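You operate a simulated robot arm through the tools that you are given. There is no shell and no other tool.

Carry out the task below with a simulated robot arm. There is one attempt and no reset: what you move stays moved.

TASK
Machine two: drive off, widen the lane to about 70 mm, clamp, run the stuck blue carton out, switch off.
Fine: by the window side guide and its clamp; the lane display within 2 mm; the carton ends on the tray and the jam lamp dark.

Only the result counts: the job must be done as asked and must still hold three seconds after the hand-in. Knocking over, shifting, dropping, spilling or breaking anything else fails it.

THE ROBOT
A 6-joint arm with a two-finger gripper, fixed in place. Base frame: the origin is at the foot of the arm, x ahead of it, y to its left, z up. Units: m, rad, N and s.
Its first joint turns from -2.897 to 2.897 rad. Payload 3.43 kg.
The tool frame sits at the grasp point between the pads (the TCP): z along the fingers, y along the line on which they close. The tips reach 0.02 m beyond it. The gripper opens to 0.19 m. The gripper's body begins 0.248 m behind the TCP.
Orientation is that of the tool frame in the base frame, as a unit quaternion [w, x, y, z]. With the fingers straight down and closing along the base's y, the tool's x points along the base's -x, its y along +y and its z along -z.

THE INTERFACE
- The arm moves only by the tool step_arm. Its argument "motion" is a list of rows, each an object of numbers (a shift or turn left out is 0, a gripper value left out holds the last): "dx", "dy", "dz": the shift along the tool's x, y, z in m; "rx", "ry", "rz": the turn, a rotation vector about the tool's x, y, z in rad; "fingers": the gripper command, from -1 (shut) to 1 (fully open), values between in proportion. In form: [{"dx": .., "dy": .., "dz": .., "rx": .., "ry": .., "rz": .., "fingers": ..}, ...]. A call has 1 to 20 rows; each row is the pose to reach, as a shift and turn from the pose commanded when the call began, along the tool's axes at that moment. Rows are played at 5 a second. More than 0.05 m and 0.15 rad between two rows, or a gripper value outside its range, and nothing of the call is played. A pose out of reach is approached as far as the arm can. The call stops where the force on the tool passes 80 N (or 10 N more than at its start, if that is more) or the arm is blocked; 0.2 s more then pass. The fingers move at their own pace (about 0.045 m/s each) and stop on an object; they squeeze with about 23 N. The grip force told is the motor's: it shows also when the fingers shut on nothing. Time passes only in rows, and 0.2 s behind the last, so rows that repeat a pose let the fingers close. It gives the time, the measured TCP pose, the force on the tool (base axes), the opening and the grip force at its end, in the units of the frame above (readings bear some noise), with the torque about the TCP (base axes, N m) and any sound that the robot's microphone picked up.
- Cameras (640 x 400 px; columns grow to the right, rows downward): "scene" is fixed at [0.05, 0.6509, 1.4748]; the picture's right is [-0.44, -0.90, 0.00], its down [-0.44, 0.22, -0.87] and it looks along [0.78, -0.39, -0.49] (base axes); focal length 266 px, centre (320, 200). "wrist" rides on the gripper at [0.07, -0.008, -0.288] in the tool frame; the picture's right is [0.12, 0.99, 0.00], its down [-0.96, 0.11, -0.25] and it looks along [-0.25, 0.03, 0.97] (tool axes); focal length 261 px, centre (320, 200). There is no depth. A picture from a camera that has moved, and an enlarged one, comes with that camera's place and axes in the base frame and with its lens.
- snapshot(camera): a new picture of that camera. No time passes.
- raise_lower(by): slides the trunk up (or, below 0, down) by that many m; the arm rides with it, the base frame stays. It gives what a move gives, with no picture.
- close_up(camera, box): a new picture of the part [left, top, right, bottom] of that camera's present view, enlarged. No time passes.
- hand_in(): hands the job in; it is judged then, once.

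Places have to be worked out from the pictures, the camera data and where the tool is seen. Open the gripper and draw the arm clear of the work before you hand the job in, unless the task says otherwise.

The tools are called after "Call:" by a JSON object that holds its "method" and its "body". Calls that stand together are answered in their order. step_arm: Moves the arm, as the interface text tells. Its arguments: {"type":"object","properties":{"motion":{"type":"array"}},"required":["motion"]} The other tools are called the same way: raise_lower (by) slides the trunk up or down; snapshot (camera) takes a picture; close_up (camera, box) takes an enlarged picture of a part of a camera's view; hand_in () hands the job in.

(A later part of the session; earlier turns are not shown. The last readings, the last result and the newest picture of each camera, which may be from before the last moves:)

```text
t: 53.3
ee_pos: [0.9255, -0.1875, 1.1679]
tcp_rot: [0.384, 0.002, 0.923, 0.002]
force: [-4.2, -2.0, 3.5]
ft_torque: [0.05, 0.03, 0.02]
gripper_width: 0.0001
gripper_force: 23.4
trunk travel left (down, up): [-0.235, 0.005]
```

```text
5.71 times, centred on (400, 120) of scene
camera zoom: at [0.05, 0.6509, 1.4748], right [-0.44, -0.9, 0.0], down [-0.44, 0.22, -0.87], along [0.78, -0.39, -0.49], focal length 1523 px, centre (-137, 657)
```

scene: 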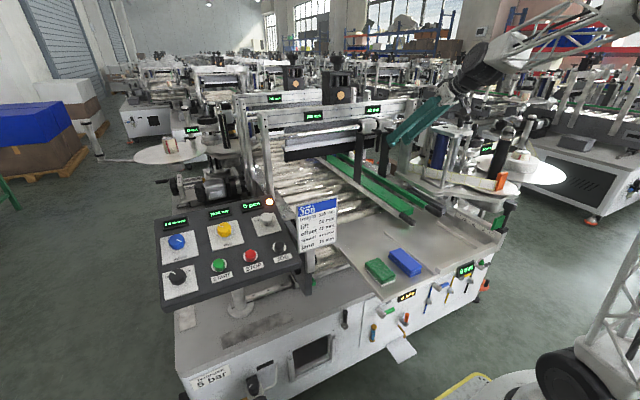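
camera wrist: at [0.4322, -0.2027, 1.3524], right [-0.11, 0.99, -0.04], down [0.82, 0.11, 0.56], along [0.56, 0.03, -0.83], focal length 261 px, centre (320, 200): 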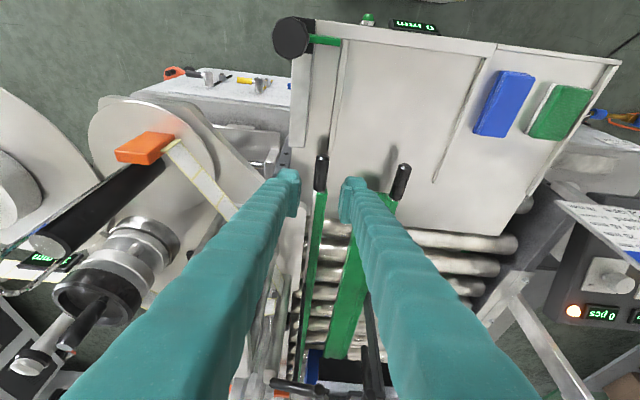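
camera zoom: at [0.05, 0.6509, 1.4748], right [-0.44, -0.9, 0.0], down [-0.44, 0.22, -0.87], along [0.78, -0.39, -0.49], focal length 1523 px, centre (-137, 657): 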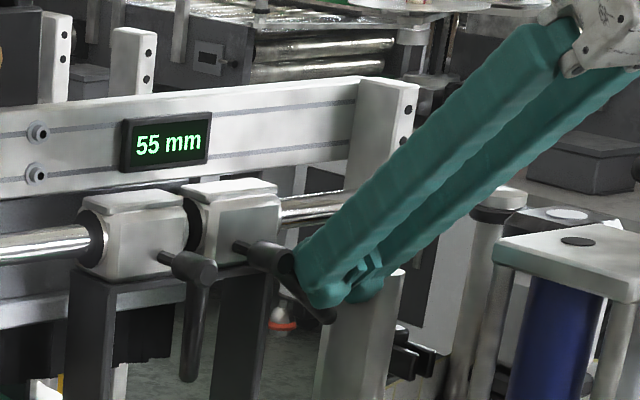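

The lever dropped easily to roughly 30–35° from hanging, and its tip is well clear of the column side. I'll back away to the handle and test whether the guide still slides.

Call:
{"method": "step_arm", "body": {"motion": [{"dz": -0.04}, {"dz": -0.08}, {"dx": 0.035, "dy": 0.001, "dz": -0.094, "ry": 0.055}, {"dx": 0.07, "dy": 0.002, "dz": -0.108, "ry": 0.11}, {"dx": 0.105, "dy": 0.004, "dz": -0.122, "ry": 0.165}, {"dx": 0.14, "dy": 0.005, "dz": -0.136, "ry": 0.22}, {"dx": 0.175, "dy": 0.006, "dz": -0.15, "ry": 0.275}, {"dx": 0.21, "dy": 0.008, "dz": -0.164, "ry": 0.33}, {"dx": 0.245, "dy": 0.009, "dz": -0.177, "ry": 0.385, "fingers": -0.7}, {"dx": 0.2776, "dy": 0.01, "dz": -0.1904, "ry": 0.436, "fingers": -0.526}]}}

Call:
{"method": "snapshot", "body": {"camera": "wrist"}}

Call:
{"method": "close_up", "body": {"camera": "scene", "box": [365, 85, 435, 155]}}

```text
t: 55.5
ee_pos: [0.595, -0.1786, 1.1019]
tcp_rot: [0.175, 0.002, 0.985, 0.002]
force: [-0.3, 0.0, 0.1]
ft_torque: [0.01, 0.04, 0.01]
gripper_width: 0.0449
gripper_force: 0.0
trunk travel left (down, up): [-0.235, 0.005]
```

```text
taken
camera wrist: at [0.4301, -0.1868, 1.3477], right [-0.11, 0.99, -0.04], down [0.82, 0.11, 0.56], along [0.56, 0.03, -0.82], focal length 261 px, centre (320, 200)
```

wrist: 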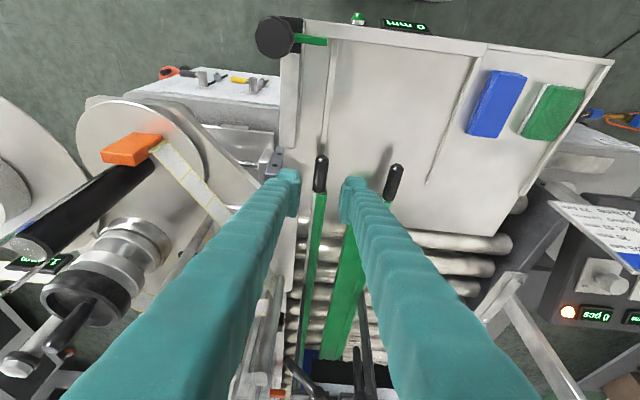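

```text
5.71 times, centred on (400, 120) of scene
camera zoom: at [0.05, 0.6509, 1.4748], right [-0.44, -0.9, 0.0], down [-0.44, 0.22, -0.87], along [0.78, -0.39, -0.49], focal length 1523 px, centre (-137, 657)
```

zoom: 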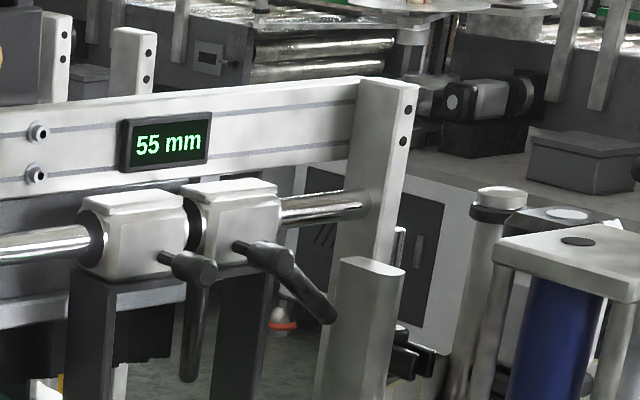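

The lever holds its angle. I'll go down, grip the handle, and try a small 4 mm move toward -y.

Call:
{"method": "step_arm", "body": {"motion": [{"dz": 0.04}, {"dz": 0.08}, {"dz": 0.12}, {"dy": 0.002, "dz": 0.16}, {"dy": 0.002, "dz": 0.197}, {"dy": 0.002, "dz": 0.197, "fingers": -0.8}, {"dy": 0.002, "dz": 0.197, "fingers": -0.9}, {"dy": 0.002, "dz": 0.197, "fingers": -0.9}, {"dy": 0.0, "dz": 0.197}, {"dy": -0.002, "dz": 0.197}, {"dy": -0.002, "dz": 0.197}]}}

Call:
{"method": "close_up", "body": {"camera": "scene", "box": [365, 85, 435, 155]}}

```text
t: 57.9
ee_pos: [0.6627, -0.1799, 0.9196]
tcp_rot: [0.176, 0.002, 0.984, 0.002]
force: [-6.0, 5.6, 1.4]
ft_torque: [0.09, 0.17, -0.06]
gripper_width: 0.0247
gripper_force: 45.3
trunk travel left (down, up): [-0.235, 0.005]
```

```text
5.71 times, centred on (400, 120) of scene
camera zoom: at [0.05, 0.6509, 1.4748], right [-0.44, -0.9, 0.0], down [-0.44, 0.22, -0.87], along [0.78, -0.39, -0.49], focal length 1523 px, centre (-137, 657)
```

zoom: 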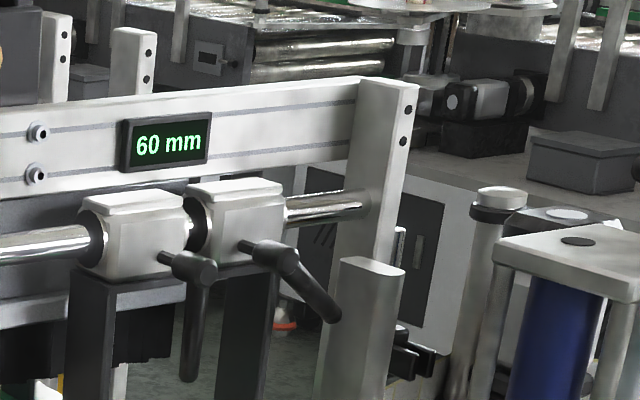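

It moves freely (60 mm now, only 6 N), so the clamp is still loose at this angle. Ten more millimetres.

Call:
{"method": "step_arm", "body": {"motion": [{"dy": -0.004}, {"dy": -0.008}, {"dy": -0.0105}, {"dy": -0.0105}]}}

Call:
{"method": "close_up", "body": {"camera": "scene", "box": [365, 85, 435, 155]}}

```text
t: 58.9
ee_pos: [0.6621, -0.1897, 0.9198]
tcp_rot: [0.175, 0.002, 0.985, 0.002]
force: [-15.1, 5.4, -2.4]
ft_torque: [0.12, 0.33, -0.02]
gripper_width: 0.0245
gripper_force: 44.8
trunk travel left (down, up): [-0.235, 0.005]
```

```text
5.71 times, centred on (400, 120) of scene
camera zoom: at [0.05, 0.6509, 1.4748], right [-0.44, -0.9, 0.0], down [-0.44, 0.22, -0.87], along [0.78, -0.39, -0.49], focal length 1523 px, centre (-137, 657)
```

zoom: 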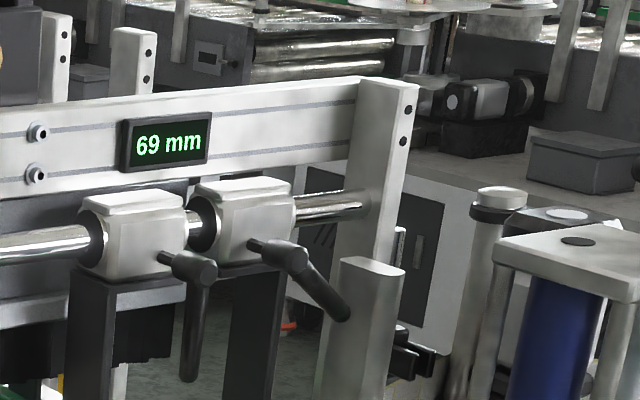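

The display reads 69 mm. I'll add just over 1 mm, then release and back off.

Call:
{"method": "step_arm", "body": {"motion": [{"dy": -0.0013}, {"dy": -0.0013}, {"dy": -0.0013, "fingers": -0.7}, {"dy": -0.0013, "fingers": -0.526}, {"dy": -0.0013, "fingers": -0.526}, {"dy": -0.0013, "dz": -0.04}, {"dy": -0.0013, "dz": -0.08}, {"dy": -0.0013, "dz": -0.12}, {"dy": -0.0013, "dz": -0.16}, {"dy": -0.0013, "dz": -0.2}]}}

Call:
{"method": "close_up", "body": {"camera": "scene", "box": [365, 85, 435, 155]}}

```text
t: 61.1
ee_pos: [0.5929, -0.1918, 1.1061]
tcp_rot: [0.176, 0.002, 0.984, 0.003]
force: [0.2, 0.2, -0.4]
ft_torque: [0.04, 0.11, 0.0]
gripper_width: 0.0452
gripper_force: 0.1
trunk travel left (down, up): [-0.235, 0.005]
```

```text
5.71 times, centred on (400, 120) of scene
camera zoom: at [0.05, 0.6509, 1.4748], right [-0.44, -0.9, 0.0], down [-0.44, 0.22, -0.87], along [0.78, -0.39, -0.49], focal length 1523 px, centre (-137, 657)
```

zoom: 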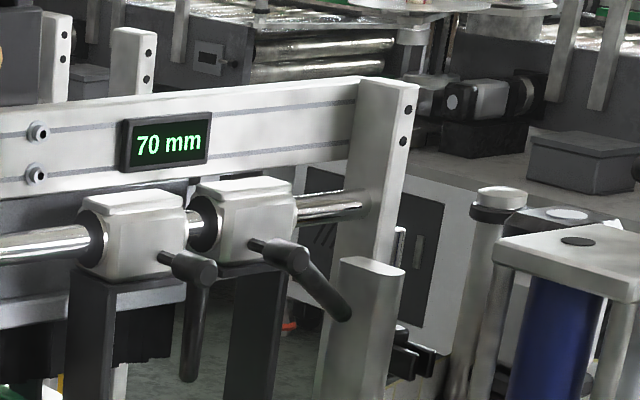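

The lane holds at 70 mm with the lever about 35° from hanging. I'll go back above the lever with closed fingers.

Call:
{"method": "step_arm", "body": {"motion": [{"dx": -0.036, "dy": -0.001, "dz": -0.0136, "ry": -0.063, "fingers": -1}, {"dx": -0.072, "dy": -0.001, "dz": -0.027, "ry": -0.126, "fingers": -1}, {"dx": -0.108, "dy": -0.002, "dz": -0.041, "ry": -0.189, "fingers": -1}, {"dx": -0.145, "dy": -0.002, "dz": -0.054, "ry": -0.252, "fingers": -1}, {"dx": -0.181, "dy": -0.003, "dz": -0.068, "ry": -0.315, "fingers": -1}, {"dx": -0.217, "dy": -0.003, "dz": -0.081, "ry": -0.378, "fingers": -1}, {"dx": -0.253, "dy": -0.003, "dz": -0.095, "ry": -0.434, "fingers": -1}]}}

Call:
{"method": "step_arm", "body": {"motion": [{"dx": -0.0113, "dz": 0.034}, {"dx": -0.0226, "dz": 0.068}, {"dx": -0.034, "dz": 0.102}, {"dx": -0.0451, "dz": 0.1355}]}}

Call:
{"method": "close_up", "body": {"camera": "wrist", "box": [260, 120, 400, 270]}}

Call:
{"method": "close_up", "body": {"camera": "scene", "box": [365, 85, 435, 155]}}

```text
t: 62.7
ee_pos: [0.7985, -0.1979, 1.2833]
tcp_rot: [0.384, 0.002, 0.923, 0.002]
force: [-1.5, -1.0, 0.3]
ft_torque: [-0.01, -0.02, -0.03]
gripper_width: 0.0
gripper_force: 23.4
trunk travel left (down, up): [-0.235, 0.005]
```

```text
t: 63.7
ee_pos: [0.9237, -0.1974, 1.2207]
tcp_rot: [0.384, 0.002, 0.924, 0.002]
force: [-0.6, -0.7, -0.9]
ft_torque: [0.0, -0.02, 0.02]
gripper_width: 0.0
gripper_force: 23.3
trunk travel left (down, up): [-0.235, 0.005]
```

```text
2.67 times, centred on (330, 195) of wrist
camera zoom: at [0.6701, -0.2051, 1.374], right [-0.08, 0.99, -0.08], down [0.5, 0.11, 0.86], along [0.86, 0.03, -0.51], focal length 695 px, centre (293, 213)
```

zoom: 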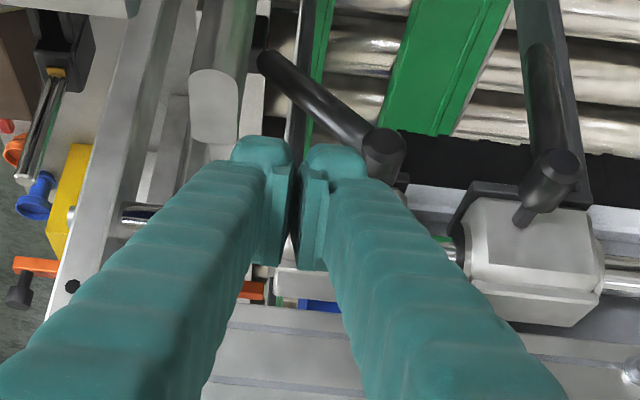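

```text
5.71 times, centred on (400, 120) of scene
camera zoom: at [0.05, 0.6509, 1.4748], right [-0.44, -0.9, 0.0], down [-0.44, 0.22, -0.87], along [0.78, -0.39, -0.49], focal length 1523 px, centre (-137, 657)
```

zoom: 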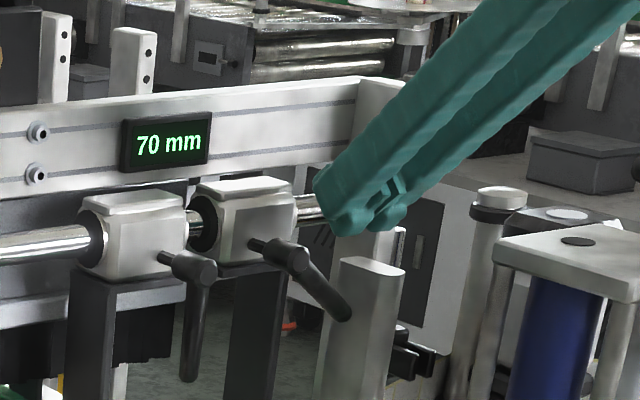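

From this view the lever is about 50° from hanging with its tip near y≈-0.217, just clear of the column. I'll push it down and inward along its arc.

Call:
{"method": "step_arm", "body": {"motion": [{"dx": 0.0181, "dy": -0.0056, "dz": 0.0181}, {"dx": 0.0301, "dy": -0.0066, "dz": 0.0301}, {"dx": 0.0386, "dy": -0.0041, "dz": 0.0386}, {"dx": 0.0456, "dy": -0.0006, "dz": 0.0456}, {"dx": 0.052, "dy": 0.0039, "dz": 0.052}, {"dx": 0.057, "dy": 0.0084, "dz": 0.057}]}}

Call:
{"method": "close_up", "body": {"camera": "wrist", "box": [260, 120, 400, 270]}}

Call:
{"method": "close_up", "body": {"camera": "scene", "box": [365, 85, 435, 155]}}

```text
t: 64.7
ee_pos: [0.9293, -0.2002, 1.1734]
tcp_rot: [0.395, 0.001, 0.919, -0.003]
force: [-9.4, -10.8, 27.3]
ft_torque: [-0.82, 0.28, -0.16]
gripper_width: 0.0
gripper_force: 22.9
trunk travel left (down, up): [-0.235, 0.005]
stopped in row 5: the force on the tool passed its limit at 90 N (the readings are from after the stop); the commanded pose is now the measured one
```

```text
2.67 times, centred on (330, 195) of wrist
camera zoom: at [0.6732, -0.2052, 1.3207], right [-0.08, 0.99, -0.09], down [0.48, 0.12, 0.87], along [0.87, 0.02, -0.49], focal length 695 px, centre (293, 213)
```

zoom: 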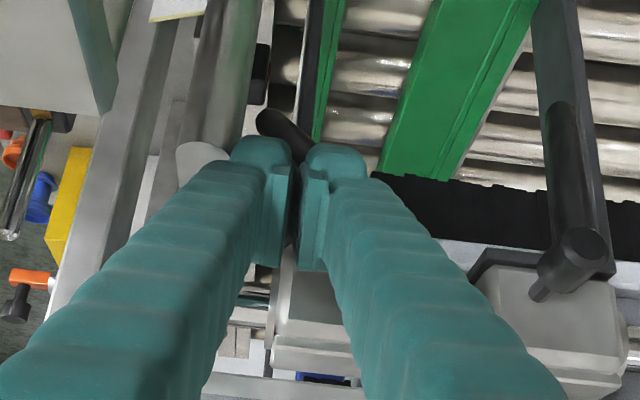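

```text
5.71 times, centred on (400, 120) of scene
camera zoom: at [0.05, 0.6509, 1.4748], right [-0.44, -0.9, 0.0], down [-0.44, 0.22, -0.87], along [0.78, -0.39, -0.49], focal length 1523 px, centre (-137, 657)
```

zoom: 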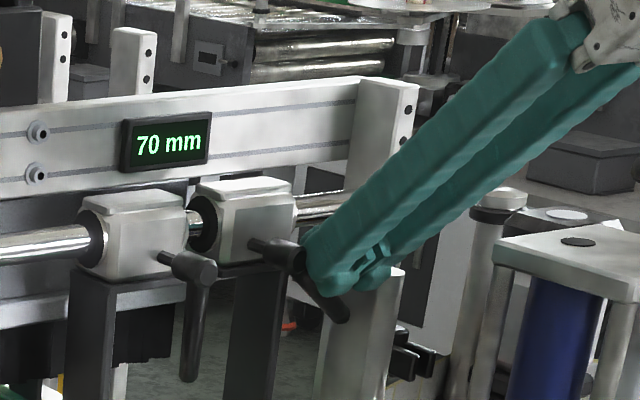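

The closed pair was too wide and its outer edge landed on the column top; the display is unaffected at 70. I'll back off and straddle the lever with the fingers 60 mm apart, so only the single 16 mm -y finger has to fit between lever and column.

Call:
{"method": "step_arm", "body": {"motion": [{"dz": -0.03}, {"dz": -0.06}, {"dy": 0.02, "dz": -0.06, "fingers": -0.368}, {"dy": 0.038, "dz": -0.06, "ry": 0.013, "fingers": -0.368}, {"dy": 0.038, "dz": -0.06, "ry": 0.026, "fingers": -0.368}]}}

Call:
{"method": "close_up", "body": {"camera": "wrist", "box": [240, 120, 400, 270]}}

Call:
{"method": "close_up", "body": {"camera": "scene", "box": [365, 85, 435, 155]}}

```text
t: 65.9
ee_pos: [0.8856, -0.1633, 1.2094]
tcp_rot: [0.379, 0.001, 0.925, -0.003]
force: [-0.5, 0.1, -0.4]
ft_torque: [0.01, 0.01, 0.0]
gripper_width: 0.0601
gripper_force: 0.0
trunk travel left (down, up): [-0.235, 0.005]
```

```text
2.67 times, centred on (320, 195) of wrist
camera zoom: at [0.635, -0.1697, 1.3641], right [-0.08, 0.99, -0.09], down [0.51, 0.12, 0.85], along [0.86, 0.02, -0.52], focal length 695 px, centre (320, 213)
```

zoom: 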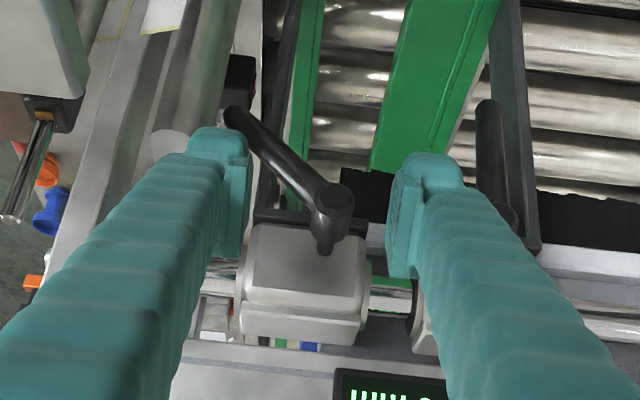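

```text
5.71 times, centred on (400, 120) of scene
camera zoom: at [0.05, 0.6509, 1.4748], right [-0.44, -0.9, 0.0], down [-0.44, 0.22, -0.87], along [0.78, -0.39, -0.49], focal length 1523 px, centre (-137, 657)
```

zoom: 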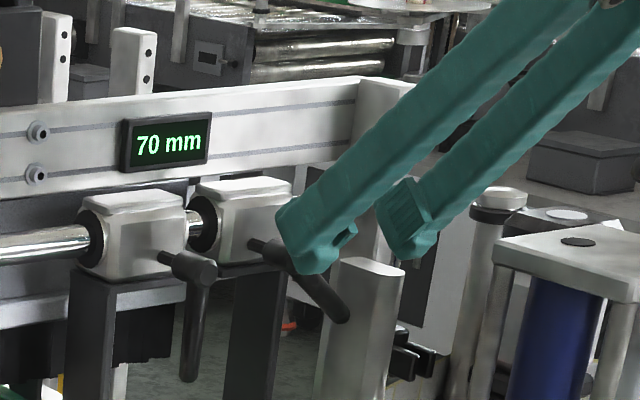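

The lever is about 55° from hanging with its tip at (0.934, -0.216, 1.129), and the left finger is above and outside it. I'll move in and push it down and inward with that finger.

Call:
{"method": "step_arm", "body": {"motion": [{"dx": -0.007, "dy": 0.0015, "dz": 0.02}, {"dx": -0.014, "dy": 0.003, "dz": 0.0405}, {"dx": -0.0041, "dy": 0.004, "dz": 0.0504}, {"dx": 0.0037, "dy": 0.006, "dz": 0.0582}, {"dx": 0.0107, "dy": 0.011, "dz": 0.0652}, {"dx": 0.0164, "dy": 0.016, "dz": 0.0709}]}}

Call:
{"method": "close_up", "body": {"camera": "wrist", "box": [240, 120, 400, 270]}}

Call:
{"method": "close_up", "body": {"camera": "scene", "box": [365, 85, 435, 155]}}

```text
t: 67.3
ee_pos: [0.9248, -0.1452, 1.1485]
tcp_rot: [0.38, 0.001, 0.925, -0.002]
force: [-3.6, -4.4, 3.3]
ft_torque: [-0.14, 0.06, -0.25]
gripper_width: 0.063
gripper_force: 2.6
trunk travel left (down, up): [-0.235, 0.005]
```

```text
2.67 times, centred on (320, 195) of wrist
camera zoom: at [0.6741, -0.1514, 1.3035], right [-0.08, 0.99, -0.09], down [0.51, 0.12, 0.85], along [0.86, 0.02, -0.52], focal length 695 px, centre (320, 213)
```

zoom: 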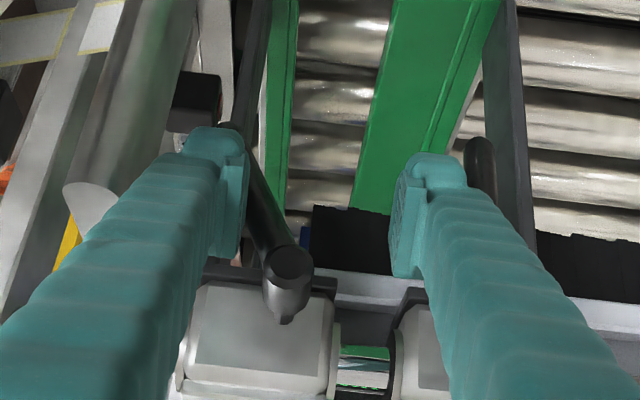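

```text
5.71 times, centred on (400, 120) of scene
camera zoom: at [0.05, 0.6509, 1.4748], right [-0.44, -0.9, 0.0], down [-0.44, 0.22, -0.87], along [0.78, -0.39, -0.49], focal length 1523 px, centre (-137, 657)
```

zoom: 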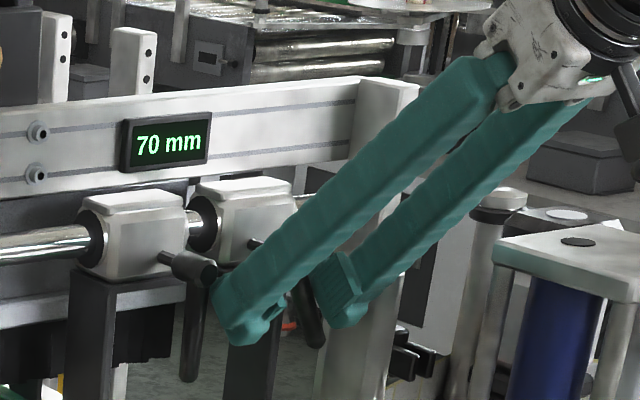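

It is working: the lever is now about 20° from hanging and the display holds 70. I'll finish the swing to vertical.

Call:
{"method": "step_arm", "body": {"motion": [{"dx": 0.006, "dy": 0.003, "dz": 0.006}, {"dx": 0.0095, "dy": 0.008, "dz": 0.0095}, {"dx": 0.0117, "dy": 0.012, "dz": 0.0117}, {"dx": 0.0117, "dy": 0.014, "dz": 0.0117}]}}

Call:
{"method": "close_up", "body": {"camera": "wrist", "box": [240, 120, 400, 270]}}

Call:
{"method": "close_up", "body": {"camera": "scene", "box": [365, 85, 435, 155]}}

```text
t: 68.3
ee_pos: [0.9254, -0.1305, 1.1308]
tcp_rot: [0.381, 0.001, 0.925, -0.002]
force: [2.1, -23.3, 5.2]
ft_torque: [0.04, -0.03, -0.46]
gripper_width: 0.0636
gripper_force: 3.5
trunk travel left (down, up): [-0.235, 0.005]
```

```text
2.67 times, centred on (320, 195) of wrist
camera zoom: at [0.6743, -0.1369, 1.286], right [-0.08, 0.99, -0.09], down [0.51, 0.12, 0.85], along [0.86, 0.02, -0.52], focal length 695 px, centre (320, 213)
```

zoom: 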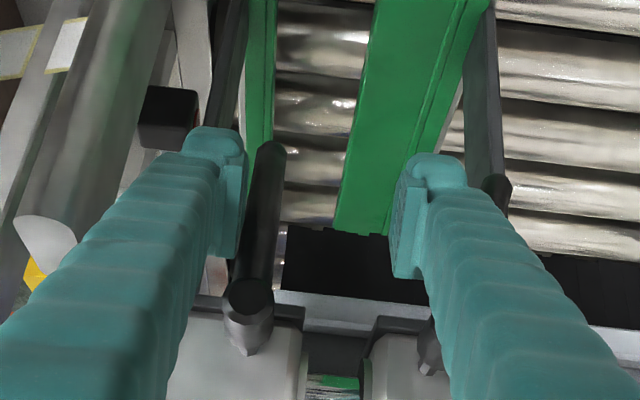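

```text
5.71 times, centred on (400, 120) of scene
camera zoom: at [0.05, 0.6509, 1.4748], right [-0.44, -0.9, 0.0], down [-0.44, 0.22, -0.87], along [0.78, -0.39, -0.49], focal length 1523 px, centre (-137, 657)
```

zoom: 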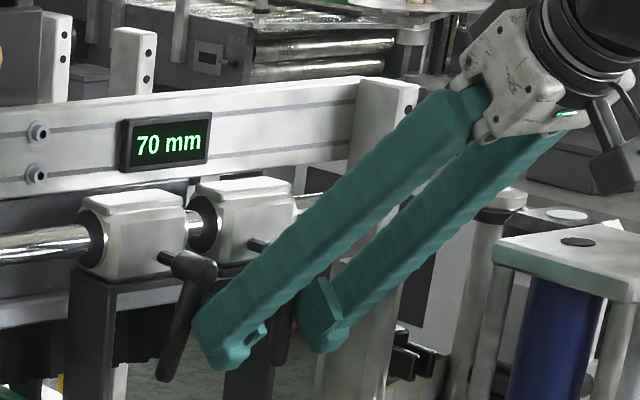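

The right-hand finger has nudged the other guide's lever toward +y, which I must undo. I'll ease off, back straight out, and look at both levers.

Call:
{"method": "step_arm", "body": {"motion": [{"dy": -0.004}, {"dy": -0.004, "dz": -0.03}, {"dy": -0.004, "dz": -0.06}, {"dy": -0.004, "dz": -0.1}]}}

Call:
{"method": "close_up", "body": {"camera": "wrist", "box": [240, 120, 400, 270]}}

Call:
{"method": "close_up", "body": {"camera": "scene", "box": [365, 85, 435, 155]}}

```text
t: 69.3
ee_pos: [0.853, -0.1363, 1.2021]
tcp_rot: [0.379, 0.0, 0.925, -0.002]
force: [0.2, 0.6, -0.5]
ft_torque: [0.01, 0.0, -0.01]
gripper_width: 0.0602
gripper_force: 0.1
trunk travel left (down, up): [-0.235, 0.005]
```

```text
2.67 times, centred on (320, 195) of wrist
camera zoom: at [0.6025, -0.1416, 1.3568], right [-0.08, 0.99, -0.09], down [0.51, 0.12, 0.85], along [0.85, 0.02, -0.52], focal length 695 px, centre (320, 213)
```

zoom: 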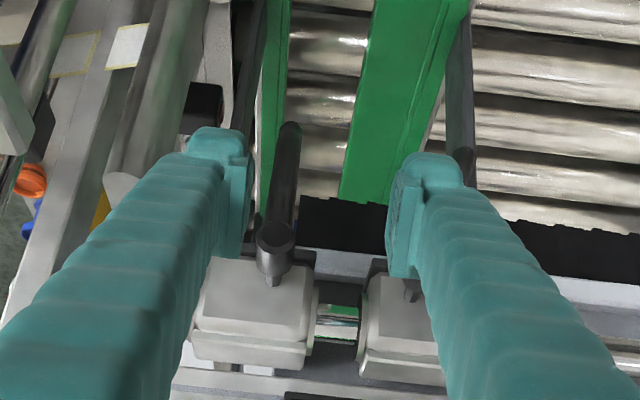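

```text
5.71 times, centred on (400, 120) of scene
camera zoom: at [0.05, 0.6509, 1.4748], right [-0.44, -0.9, 0.0], down [-0.44, 0.22, -0.87], along [0.78, -0.39, -0.49], focal length 1523 px, centre (-137, 657)
```

zoom: 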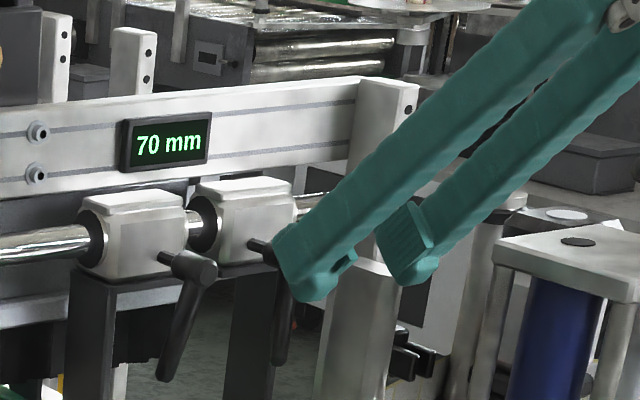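

The window-side lever now hangs vertical (clamped) and the display reads 70 mm. The other lever is about 13° off vertical toward +y. I'll close the fingers and go to its +y side to push it back to hanging.

Call:
{"method": "step_arm", "body": {"motion": [{"dy": 0.04, "fingers": -1}, {"dy": 0.08, "fingers": -1}, {"dy": 0.121, "fingers": -1}, {"dx": 0.001, "dy": 0.121, "dz": 0.035}, {"dx": 0.002, "dy": 0.121, "dz": 0.07}, {"dx": 0.0027, "dy": 0.121, "dz": 0.1054}]}}

Call:
{"method": "close_up", "body": {"camera": "wrist", "box": [220, 110, 380, 270]}}

Call:
{"method": "close_up", "body": {"camera": "scene", "box": [355, 85, 425, 155]}}

```text
t: 70.7
ee_pos: [0.9251, -0.0124, 1.128]
tcp_rot: [0.381, 0.002, 0.925, -0.001]
force: [-0.3, 0.2, 0.8]
ft_torque: [0.02, -0.02, 0.0]
gripper_width: 0.0004
gripper_force: 23.7
trunk travel left (down, up): [-0.235, 0.005]
```

```text
2.50 times, centred on (300, 190) of wrist
camera zoom: at [0.673, -0.0192, 1.2833], right [-0.08, 0.99, -0.09], down [0.51, 0.12, 0.85], along [0.86, 0.02, -0.52], focal length 652 px, centre (370, 225)
```

zoom: 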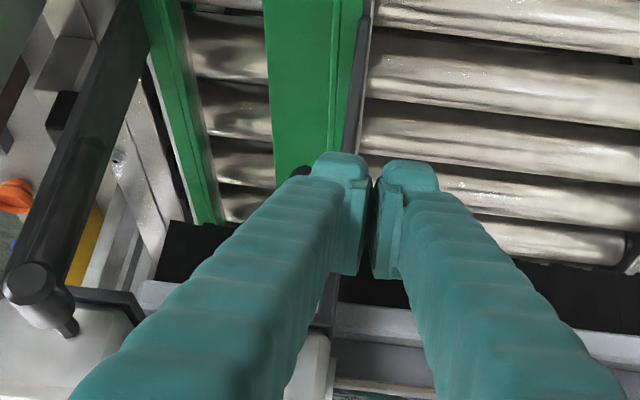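

```text
5.71 times, centred on (390, 120) of scene
camera zoom: at [0.05, 0.6509, 1.4748], right [-0.44, -0.9, 0.0], down [-0.44, 0.22, -0.87], along [0.78, -0.39, -0.49], focal length 1523 px, centre (-80, 657)
```

zoom: 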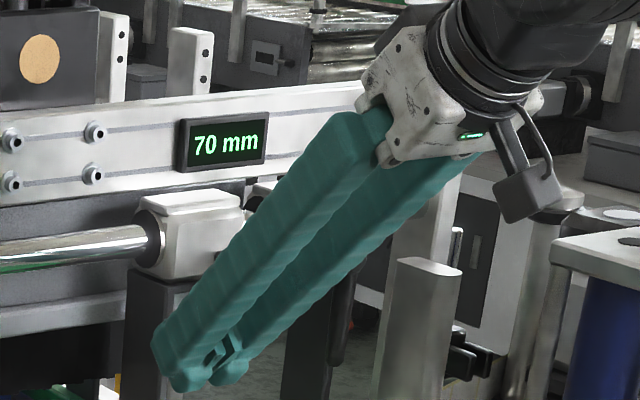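

The closed fingers are on the +y side of that lever. I'll push gently toward -y, nearly to where it hung before, and compare.

Call:
{"method": "step_arm", "body": {"motion": [{"dy": -0.012}, {"dy": -0.022}, {"dy": -0.03}, {"dy": -0.034}]}}

Call:
{"method": "step_arm", "body": {"motion": [{"dy": 0.01}, {"dy": 0.015, "dz": -0.04}, {"dy": 0.015, "dz": -0.08}, {"dy": 0.015, "dz": -0.12}, {"dy": 0.055, "dz": -0.14}]}}

Call:
{"method": "close_up", "body": {"camera": "wrist", "box": [180, 120, 340, 270]}}

Call:
{"method": "close_up", "body": {"camera": "scene", "box": [365, 85, 435, 155]}}

```text
t: 71.7
ee_pos: [0.9257, -0.0338, 1.1264]
tcp_rot: [0.379, -0.001, 0.926, -0.002]
force: [17.8, 94.3, -5.2]
ft_torque: [-0.32, 0.14, 2.28]
gripper_width: 0.0
gripper_force: 23.0
trunk travel left (down, up): [-0.235, 0.005]
stopped in row 4: the force on the tool passed its limit at 86 N (the readings are from after the stop); the commanded pose is now the measured one
```

```text
t: 72.9
ee_pos: [0.8266, 0.0076, 1.224]
tcp_rot: [0.379, 0.004, 0.925, -0.002]
force: [0.3, -0.1, -0.1]
ft_torque: [0.11, 0.0, 0.1]
gripper_width: 0.0
gripper_force: 23.0
trunk travel left (down, up): [-0.235, 0.005]
```

```text
2.67 times, centred on (260, 195) of wrist
camera zoom: at [0.5761, 0.0012, 1.3791], right [-0.08, 0.99, -0.08], down [0.51, 0.11, 0.85], along [0.85, 0.02, -0.52], focal length 695 px, centre (480, 213)
```

zoom: 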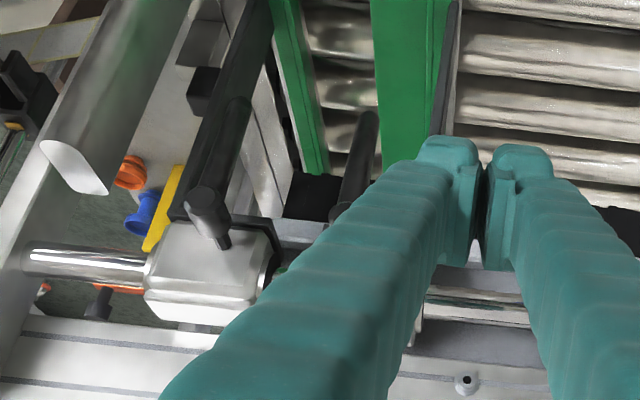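

```text
5.71 times, centred on (400, 120) of scene
camera zoom: at [0.05, 0.6509, 1.4748], right [-0.44, -0.9, 0.0], down [-0.44, 0.22, -0.87], along [0.78, -0.39, -0.49], focal length 1523 px, centre (-137, 657)
```

zoom: 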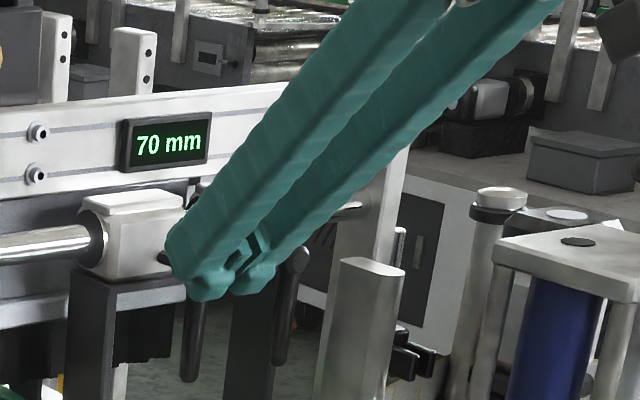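

The other lever looks vertical again and the display still reads 70. I'll move the hand clear to confirm both levers.

Call:
{"method": "step_arm", "body": {"motion": [{"dy": 0.03, "dz": -0.03}, {"dy": 0.06, "dz": -0.06}, {"dy": 0.1, "dz": -0.08}, {"dy": 0.14, "dz": -0.1}]}}

Call:
{"method": "close_up", "body": {"camera": "scene", "box": [365, 85, 435, 155]}}

Call:
{"method": "close_up", "body": {"camera": "wrist", "box": [140, 120, 340, 300]}}

Call:
{"method": "snapshot", "body": {"camera": "scene"}}

```text
t: 73.9
ee_pos: [0.757, 0.1449, 1.2972]
tcp_rot: [0.38, 0.004, 0.925, -0.003]
force: [0.2, -0.9, 1.0]
ft_torque: [0.06, 0.03, 0.08]
gripper_width: 0.0
gripper_force: 22.7
trunk travel left (down, up): [-0.235, 0.005]
```

```text
5.71 times, centred on (400, 120) of scene
camera zoom: at [0.05, 0.6509, 1.4748], right [-0.44, -0.9, 0.0], down [-0.44, 0.22, -0.87], along [0.78, -0.39, -0.49], focal length 1523 px, centre (-137, 657)
```

zoom: 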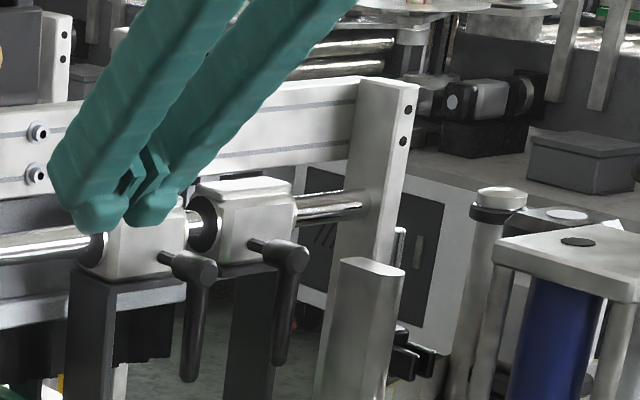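

```text
2.22 times, centred on (240, 210) of wrist
camera zoom: at [0.5062, 0.1388, 1.452], right [-0.08, 0.99, -0.08], down [0.51, 0.11, 0.85], along [0.86, 0.02, -0.52], focal length 579 px, centre (498, 178)
```

zoom: 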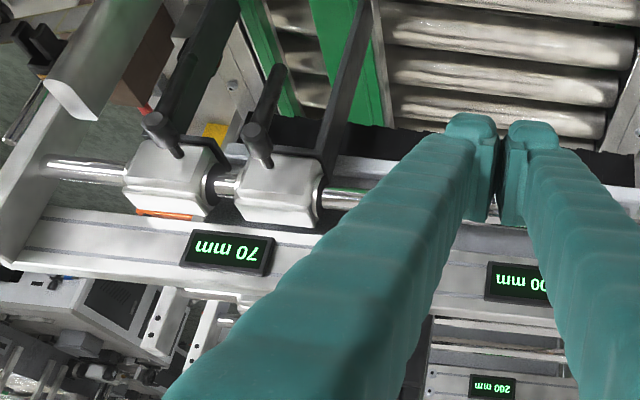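

```text
taken
```

scene: 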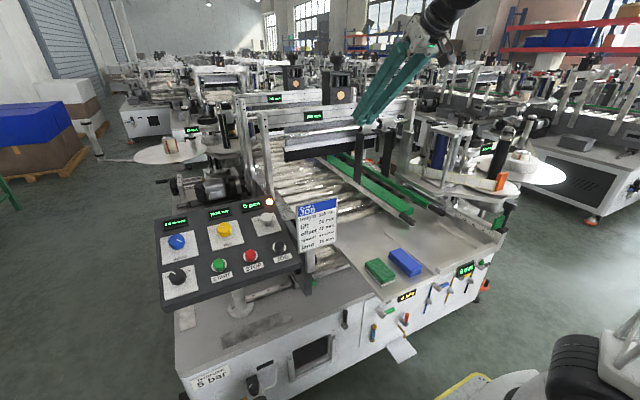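

Both levers hang parallel and the lane reads 70 mm. Now back to the panel: first I retreat and bring the tool to the panel tilt.

Call:
{"method": "step_arm", "body": {"motion": [{"dx": 0.0195, "dy": 0.025, "dz": -0.016, "ry": 0.056}, {"dx": 0.039, "dy": 0.05, "dz": -0.032, "ry": 0.112}, {"dx": 0.0585, "dy": 0.075, "dz": -0.047, "ry": 0.168}, {"dx": 0.078, "dy": 0.1, "dz": -0.063, "ry": 0.224}, {"dx": 0.0975, "dy": 0.125, "dz": -0.079, "ry": 0.28}, {"dx": 0.117, "dy": 0.15, "dz": -0.095, "ry": 0.336}, {"dx": 0.1365, "dy": 0.175, "dz": -0.111, "ry": 0.392}, {"dx": 0.156, "dy": 0.2, "dz": -0.1264, "ry": 0.443}]}}

Call:
{"method": "snapshot", "body": {"camera": "scene"}}

```text
t: 75.7
ee_pos: [0.5608, 0.3487, 1.2787]
tcp_rot: [0.166, 0.004, 0.986, -0.002]
force: [0.1, -0.5, -1.1]
ft_torque: [0.07, 0.01, 0.03]
gripper_width: 0.0001
gripper_force: 23.2
trunk travel left (down, up): [-0.235, 0.005]
```

```text
taken
```

scene: 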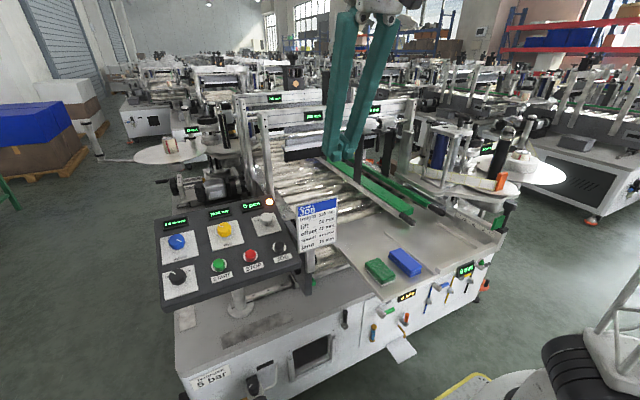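

Path is clear. I'll sweep to above the drive knob while turning the wrist -1.4 rad, so I can turn the knob clockwise back to the neutral wrist angle.

Call:
{"method": "step_arm", "body": {"motion": [{"dx": -0.003, "dy": 0.038, "dz": 0.008, "rz": -0.127}, {"dx": -0.005, "dy": 0.075, "dz": 0.017, "rz": -0.254}, {"dx": -0.008, "dy": 0.113, "dz": 0.026, "rz": -0.381}, {"dx": -0.011, "dy": 0.151, "dz": 0.034, "rz": -0.509}, {"dx": -0.014, "dy": 0.188, "dz": 0.043, "rz": -0.636}, {"dx": -0.016, "dy": 0.226, "dz": 0.051, "rz": -0.763}, {"dx": -0.019, "dy": 0.263, "dz": 0.06, "rz": -0.89}, {"dx": -0.022, "dy": 0.301, "dz": 0.068, "rz": -1.018}, {"dx": -0.024, "dy": 0.339, "dz": 0.077, "rz": -1.145}, {"dx": -0.027, "dy": 0.376, "dz": 0.086, "rz": -1.272, "fingers": -0.1}, {"dx": -0.03, "dy": 0.414, "dz": 0.094, "rz": -1.4, "fingers": -0.1}]}}

Call:
{"method": "snapshot", "body": {"camera": "wrist"}}

```text
t: 78.1
ee_pos: [0.6246, 0.7652, 1.1972]
tcp_rot: [0.125, -0.632, 0.757, -0.109]
force: [-0.7, -0.6, 0.1]
ft_torque: [0.03, -0.12, 0.02]
gripper_width: 0.052
gripper_force: 0.0
trunk travel left (down, up): [-0.235, 0.005]
```

```text
taken
camera wrist: at [0.5273, 0.6961, 1.4676], right [-0.94, 0.06, -0.33], down [-0.03, 0.97, 0.25], along [0.33, 0.24, -0.91], focal length 261 px, centre (320, 200)
```

wrist: 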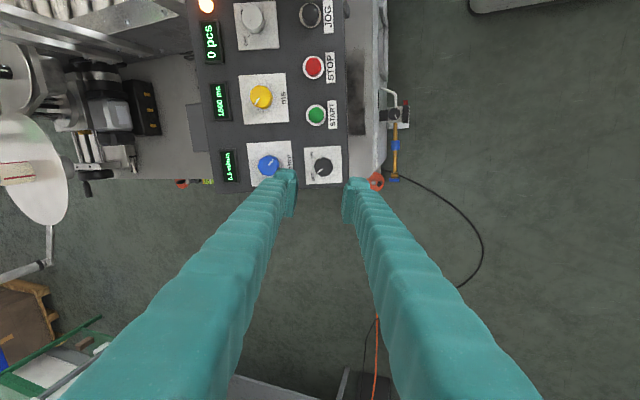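

Aligned above the panel. I'll go down along the normal to about 4 cm above gripping depth and check the centring.

Call:
{"method": "step_arm", "body": {"motion": [{"dy": 0.002, "dz": 0.045, "fingers": -0.1}, {"dy": 0.004, "dz": 0.09, "fingers": -0.1}, {"dy": 0.006, "dz": 0.135, "fingers": -0.1}, {"dy": 0.007, "dz": 0.18, "fingers": -0.1}, {"dy": 0.008, "dz": 0.215, "fingers": -0.1}, {"dy": 0.008, "dz": 0.24, "fingers": -0.1}]}}

Call:
{"method": "close_up", "body": {"camera": "wrist", "box": [220, 110, 420, 260]}}

Call:
{"method": "close_up", "body": {"camera": "scene", "box": [140, 190, 260, 310]}}

```text
t: 79.5
ee_pos: [0.6921, 0.7624, 0.9733]
tcp_rot: [0.127, -0.632, 0.757, -0.109]
force: [0.2, 0.5, 0.7]
ft_torque: [0.0, -0.03, 0.02]
gripper_width: 0.0852
gripper_force: 0.0
trunk travel left (down, up): [-0.235, 0.005]
```

```text
2.67 times, centred on (320, 185) of wrist
camera zoom: at [0.5949, 0.6953, 1.2425], right [-0.94, 0.06, -0.33], down [-0.03, 0.97, 0.25], along [0.33, 0.24, -0.91], focal length 695 px, centre (320, 240)
```

zoom: 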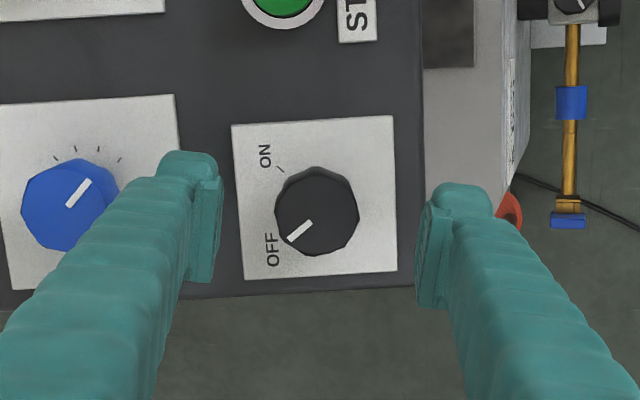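

```text
3.33 times, centred on (200, 250) of scene
camera zoom: at [0.05, 0.6509, 1.4748], right [-0.44, -0.9, 0.0], down [-0.44, 0.22, -0.87], along [0.78, -0.39, -0.49], focal length 888 px, centre (720, 33)
```

zoom: 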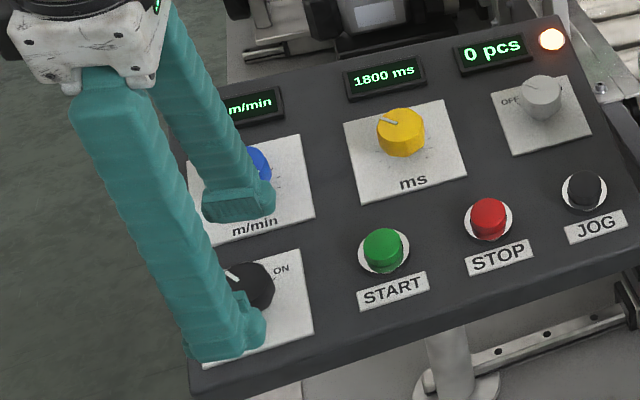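

Well centred, with the pointer at OFF. I'll narrow the opening to keep clear of the blue knob, descend, and grip.

Call:
{"method": "step_arm", "body": {"motion": [{"fingers": -0.3}, {"dz": 0.015, "fingers": -0.3}, {"dz": 0.038, "fingers": -0.3}, {"dz": 0.038, "fingers": -0.7}, {"dz": 0.038, "fingers": -0.8}, {"dz": 0.038, "fingers": -0.8}]}}

Call:
{"method": "step_arm", "body": {"motion": [{"rz": 0.13}, {"rz": 0.26}, {"rz": 0.39}, {"rz": 0.52}, {"rz": 0.65}, {"rz": 0.78}, {"rz": 0.91}, {"rz": 1.04}, {"rz": 1.17}, {"rz": 1.3}, {"rz": 1.4}]}}

Call:
{"method": "close_up", "body": {"camera": "wrist", "box": [220, 110, 420, 260]}}

Call:
{"method": "close_up", "body": {"camera": "scene", "box": [140, 190, 290, 310]}}

```text
t: 80.9
ee_pos: [0.707, 0.763, 0.9343]
tcp_rot: [0.127, -0.631, 0.757, -0.109]
force: [19.8, -3.1, 8.4]
ft_torque: [0.0, -0.14, -0.05]
gripper_width: 0.0397
gripper_force: 38.4
trunk travel left (down, up): [-0.235, 0.005]
```

```text
t: 83.3
ee_pos: [0.7056, 0.7644, 0.9326]
tcp_rot: [0.166, 0.005, 0.986, -0.001]
force: [18.9, 17.5, 22.2]
ft_torque: [0.22, -0.2, 0.3]
gripper_width: 0.0396
gripper_force: 45.3
trunk travel left (down, up): [-0.235, 0.005]
```

```text
2.67 times, centred on (320, 185) of wrist
camera zoom: at [0.545, 0.7579, 1.1809], right [-0.1, 0.99, -0.04], down [0.83, 0.11, 0.55], along [0.55, 0.02, -0.83], focal length 695 px, centre (320, 240)
```

zoom: 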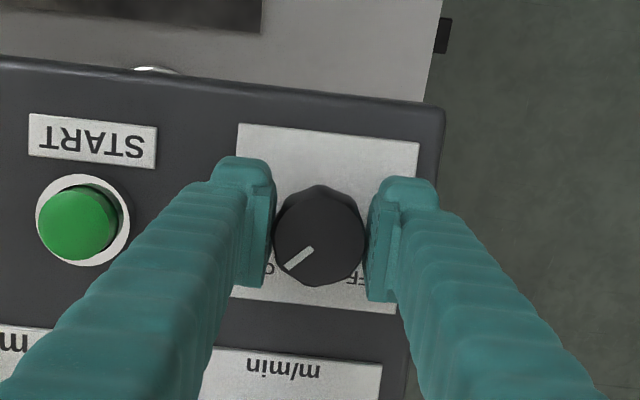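

```text
3.33 times, centred on (215, 250) of scene
camera zoom: at [0.05, 0.6509, 1.4748], right [-0.44, -0.9, 0.0], down [-0.44, 0.22, -0.87], along [0.78, -0.39, -0.49], focal length 888 px, centre (670, 33)
```

zoom: 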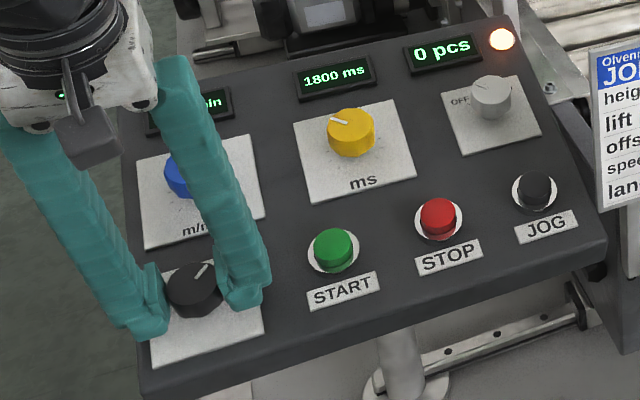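

The knob points to ON. I'll release and back off, then close the fingers and move over the START button.

Call:
{"method": "step_arm", "body": {"motion": [{"fingers": -0.4}, {"fingers": -0.2}, {"fingers": -0.2}, {"dz": -0.04}, {"dz": -0.08}, {"dz": -0.1}]}}

Call:
{"method": "snapshot", "body": {"camera": "scene"}}

Call:
{"method": "close_up", "body": {"camera": "wrist", "box": [160, 90, 420, 260]}}

```text
t: 84.7
ee_pos: [0.6757, 0.7626, 1.0292]
tcp_rot: [0.166, 0.005, 0.986, -0.001]
force: [-0.1, -0.1, 0.5]
ft_torque: [0.01, 0.04, 0.03]
gripper_width: 0.0759
gripper_force: 0.0
trunk travel left (down, up): [-0.235, 0.005]
```

```text
taken
```

scene: 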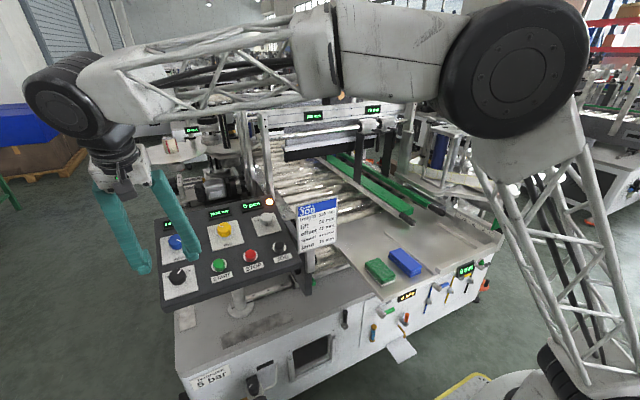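

```text
2.35 times, centred on (290, 175) of wrist
camera zoom: at [0.5154, 0.7565, 1.2768], right [-0.1, 0.99, -0.04], down [0.83, 0.11, 0.55], along [0.55, 0.02, -0.83], focal length 613 px, centre (391, 259)
```

zoom: 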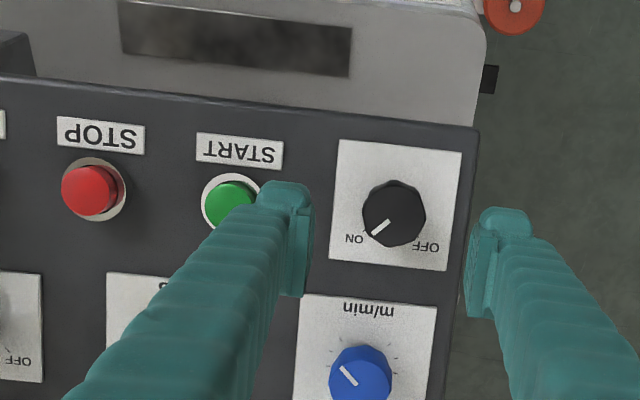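

The drive is ON and idle. START's cap is at about (0.725, 0.653, 0.915). I'll close the fingers and hover about 6 cm off it along the normal.

Call:
{"method": "step_arm", "body": {"motion": [{"dy": -0.03, "fingers": -1}, {"dx": -0.003, "dy": -0.06, "dz": 0.005, "fingers": -1}, {"dx": -0.006, "dy": -0.09, "dz": 0.015, "fingers": -1}, {"dx": -0.0102, "dy": -0.1096, "dz": 0.03, "fingers": -1}, {"dx": -0.0102, "dy": -0.1096, "dz": 0.0418, "fingers": -1}]}}

Call:
{"method": "close_up", "body": {"camera": "wrist", "box": [220, 90, 420, 260]}}

Call:
{"method": "close_up", "body": {"camera": "scene", "box": [140, 190, 290, 310]}}

```text
t: 85.9
ee_pos: [0.6974, 0.6513, 0.9912]
tcp_rot: [0.168, 0.004, 0.986, -0.001]
force: [-0.5, 0.4, 0.8]
ft_torque: [0.0, 0.03, 0.02]
gripper_width: 0.0001
gripper_force: 22.5
trunk travel left (down, up): [-0.235, 0.005]
```

```text
2.35 times, centred on (320, 175) of wrist
camera zoom: at [0.5359, 0.6459, 1.24], right [-0.1, 0.99, -0.04], down [0.83, 0.11, 0.55], along [0.55, 0.02, -0.83], focal length 613 px, centre (320, 259)
```

zoom: 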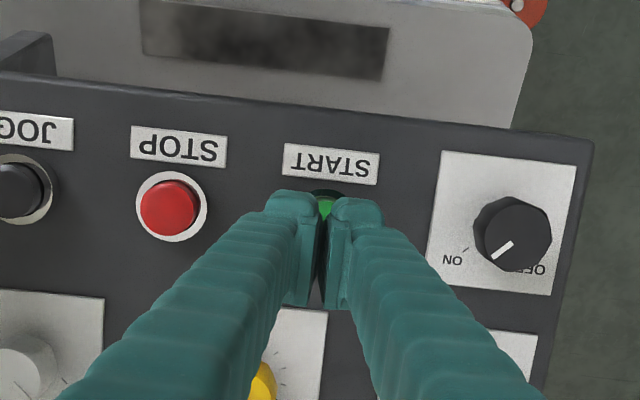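

```text
3.33 times, centred on (215, 250) of scene
camera zoom: at [0.05, 0.6509, 1.4748], right [-0.44, -0.9, 0.0], down [-0.44, 0.22, -0.87], along [0.78, -0.39, -0.49], focal length 888 px, centre (670, 33)
```

zoom: 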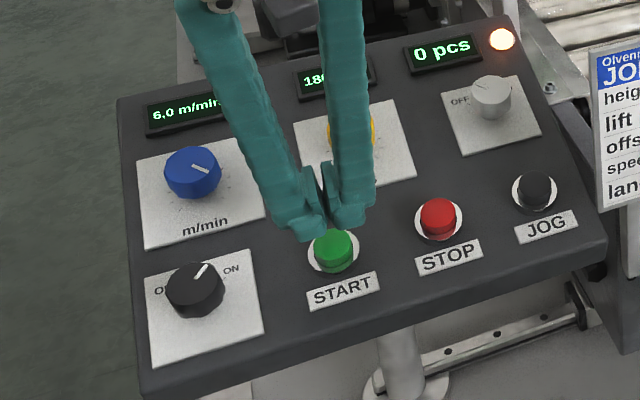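

Aligned over START. I'll press until the cap gives, then release back.

Call:
{"method": "step_arm", "body": {"motion": [{"dz": 0.03}, {"dz": 0.055}, {"dz": 0.06}, {"dz": 0.064}, {"dz": 0.067}]}}

Call:
{"method": "close_up", "body": {"camera": "scene", "box": [140, 190, 290, 310]}}

Call:
{"method": "snapshot", "body": {"camera": "scene"}}

```text
t: 87.1
ee_pos: [0.7159, 0.6536, 0.9309]
tcp_rot: [0.167, 0.003, 0.986, 0.0]
force: [-16.4, -6.7, 23.3]
ft_torque: [-0.03, -0.03, -0.12]
gripper_width: 0.0058
gripper_force: 34.9
trunk travel left (down, up): [-0.235, 0.005]
heard: click
```

```text
3.33 times, centred on (215, 250) of scene
camera zoom: at [0.05, 0.6509, 1.4748], right [-0.44, -0.9, 0.0], down [-0.44, 0.22, -0.87], along [0.78, -0.39, -0.49], focal length 888 px, centre (670, 33)
```

zoom: 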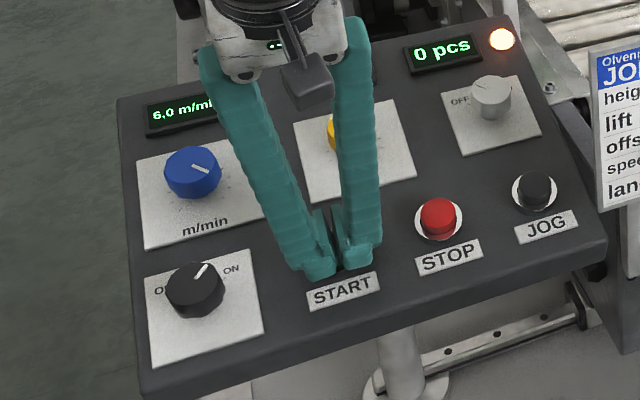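

```text
taken
```

scene: 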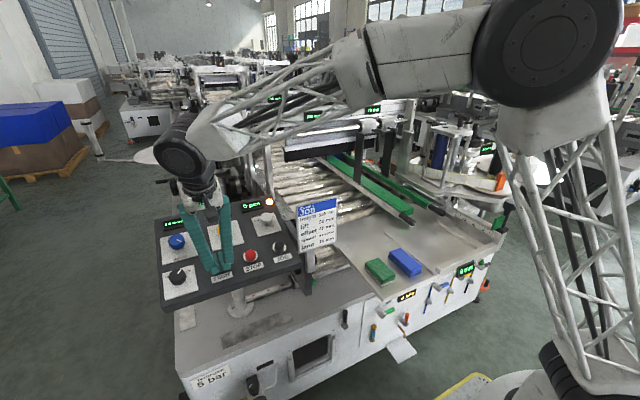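

A click was heard. I'll back off the button and watch the lane for the carton.

Call:
{"method": "step_arm", "body": {"motion": [{"dz": -0.02}, {"dz": -0.05}, {"dz": -0.07}, {"dz": -0.07}, {"dz": -0.07}]}}

Call:
{"method": "close_up", "body": {"camera": "scene", "box": [240, 130, 480, 290]}}

Call:
{"method": "close_up", "body": {"camera": "scene", "box": [140, 190, 290, 310]}}

```text
t: 88.3
ee_pos: [0.6949, 0.653, 0.9931]
tcp_rot: [0.167, 0.005, 0.986, -0.001]
force: [-0.2, -0.3, -0.8]
ft_torque: [0.0, -0.03, 0.01]
gripper_width: 0.0
gripper_force: 34.1
trunk travel left (down, up): [-0.235, 0.005]
```

```text
2.50 times, centred on (360, 210) of scene
camera zoom: at [0.05, 0.6509, 1.4748], right [-0.44, -0.9, 0.0], down [-0.44, 0.22, -0.87], along [0.78, -0.39, -0.49], focal length 666 px, centre (220, 175)
```

zoom: 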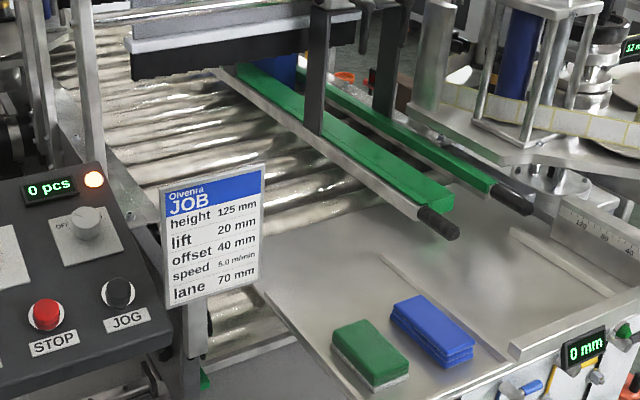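

```text
3.33 times, centred on (215, 250) of scene
camera zoom: at [0.05, 0.6509, 1.4748], right [-0.44, -0.9, 0.0], down [-0.44, 0.22, -0.87], along [0.78, -0.39, -0.49], focal length 888 px, centre (670, 33)
```

zoom: 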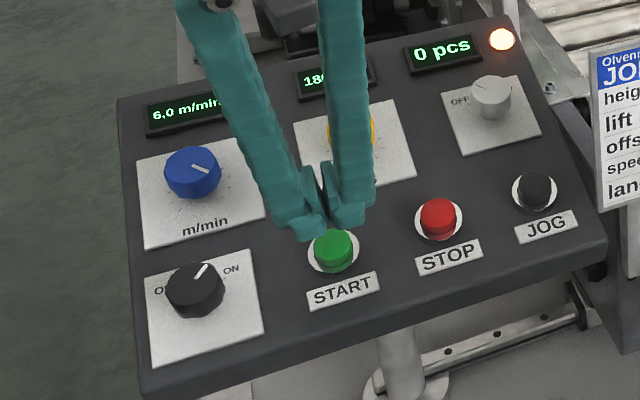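

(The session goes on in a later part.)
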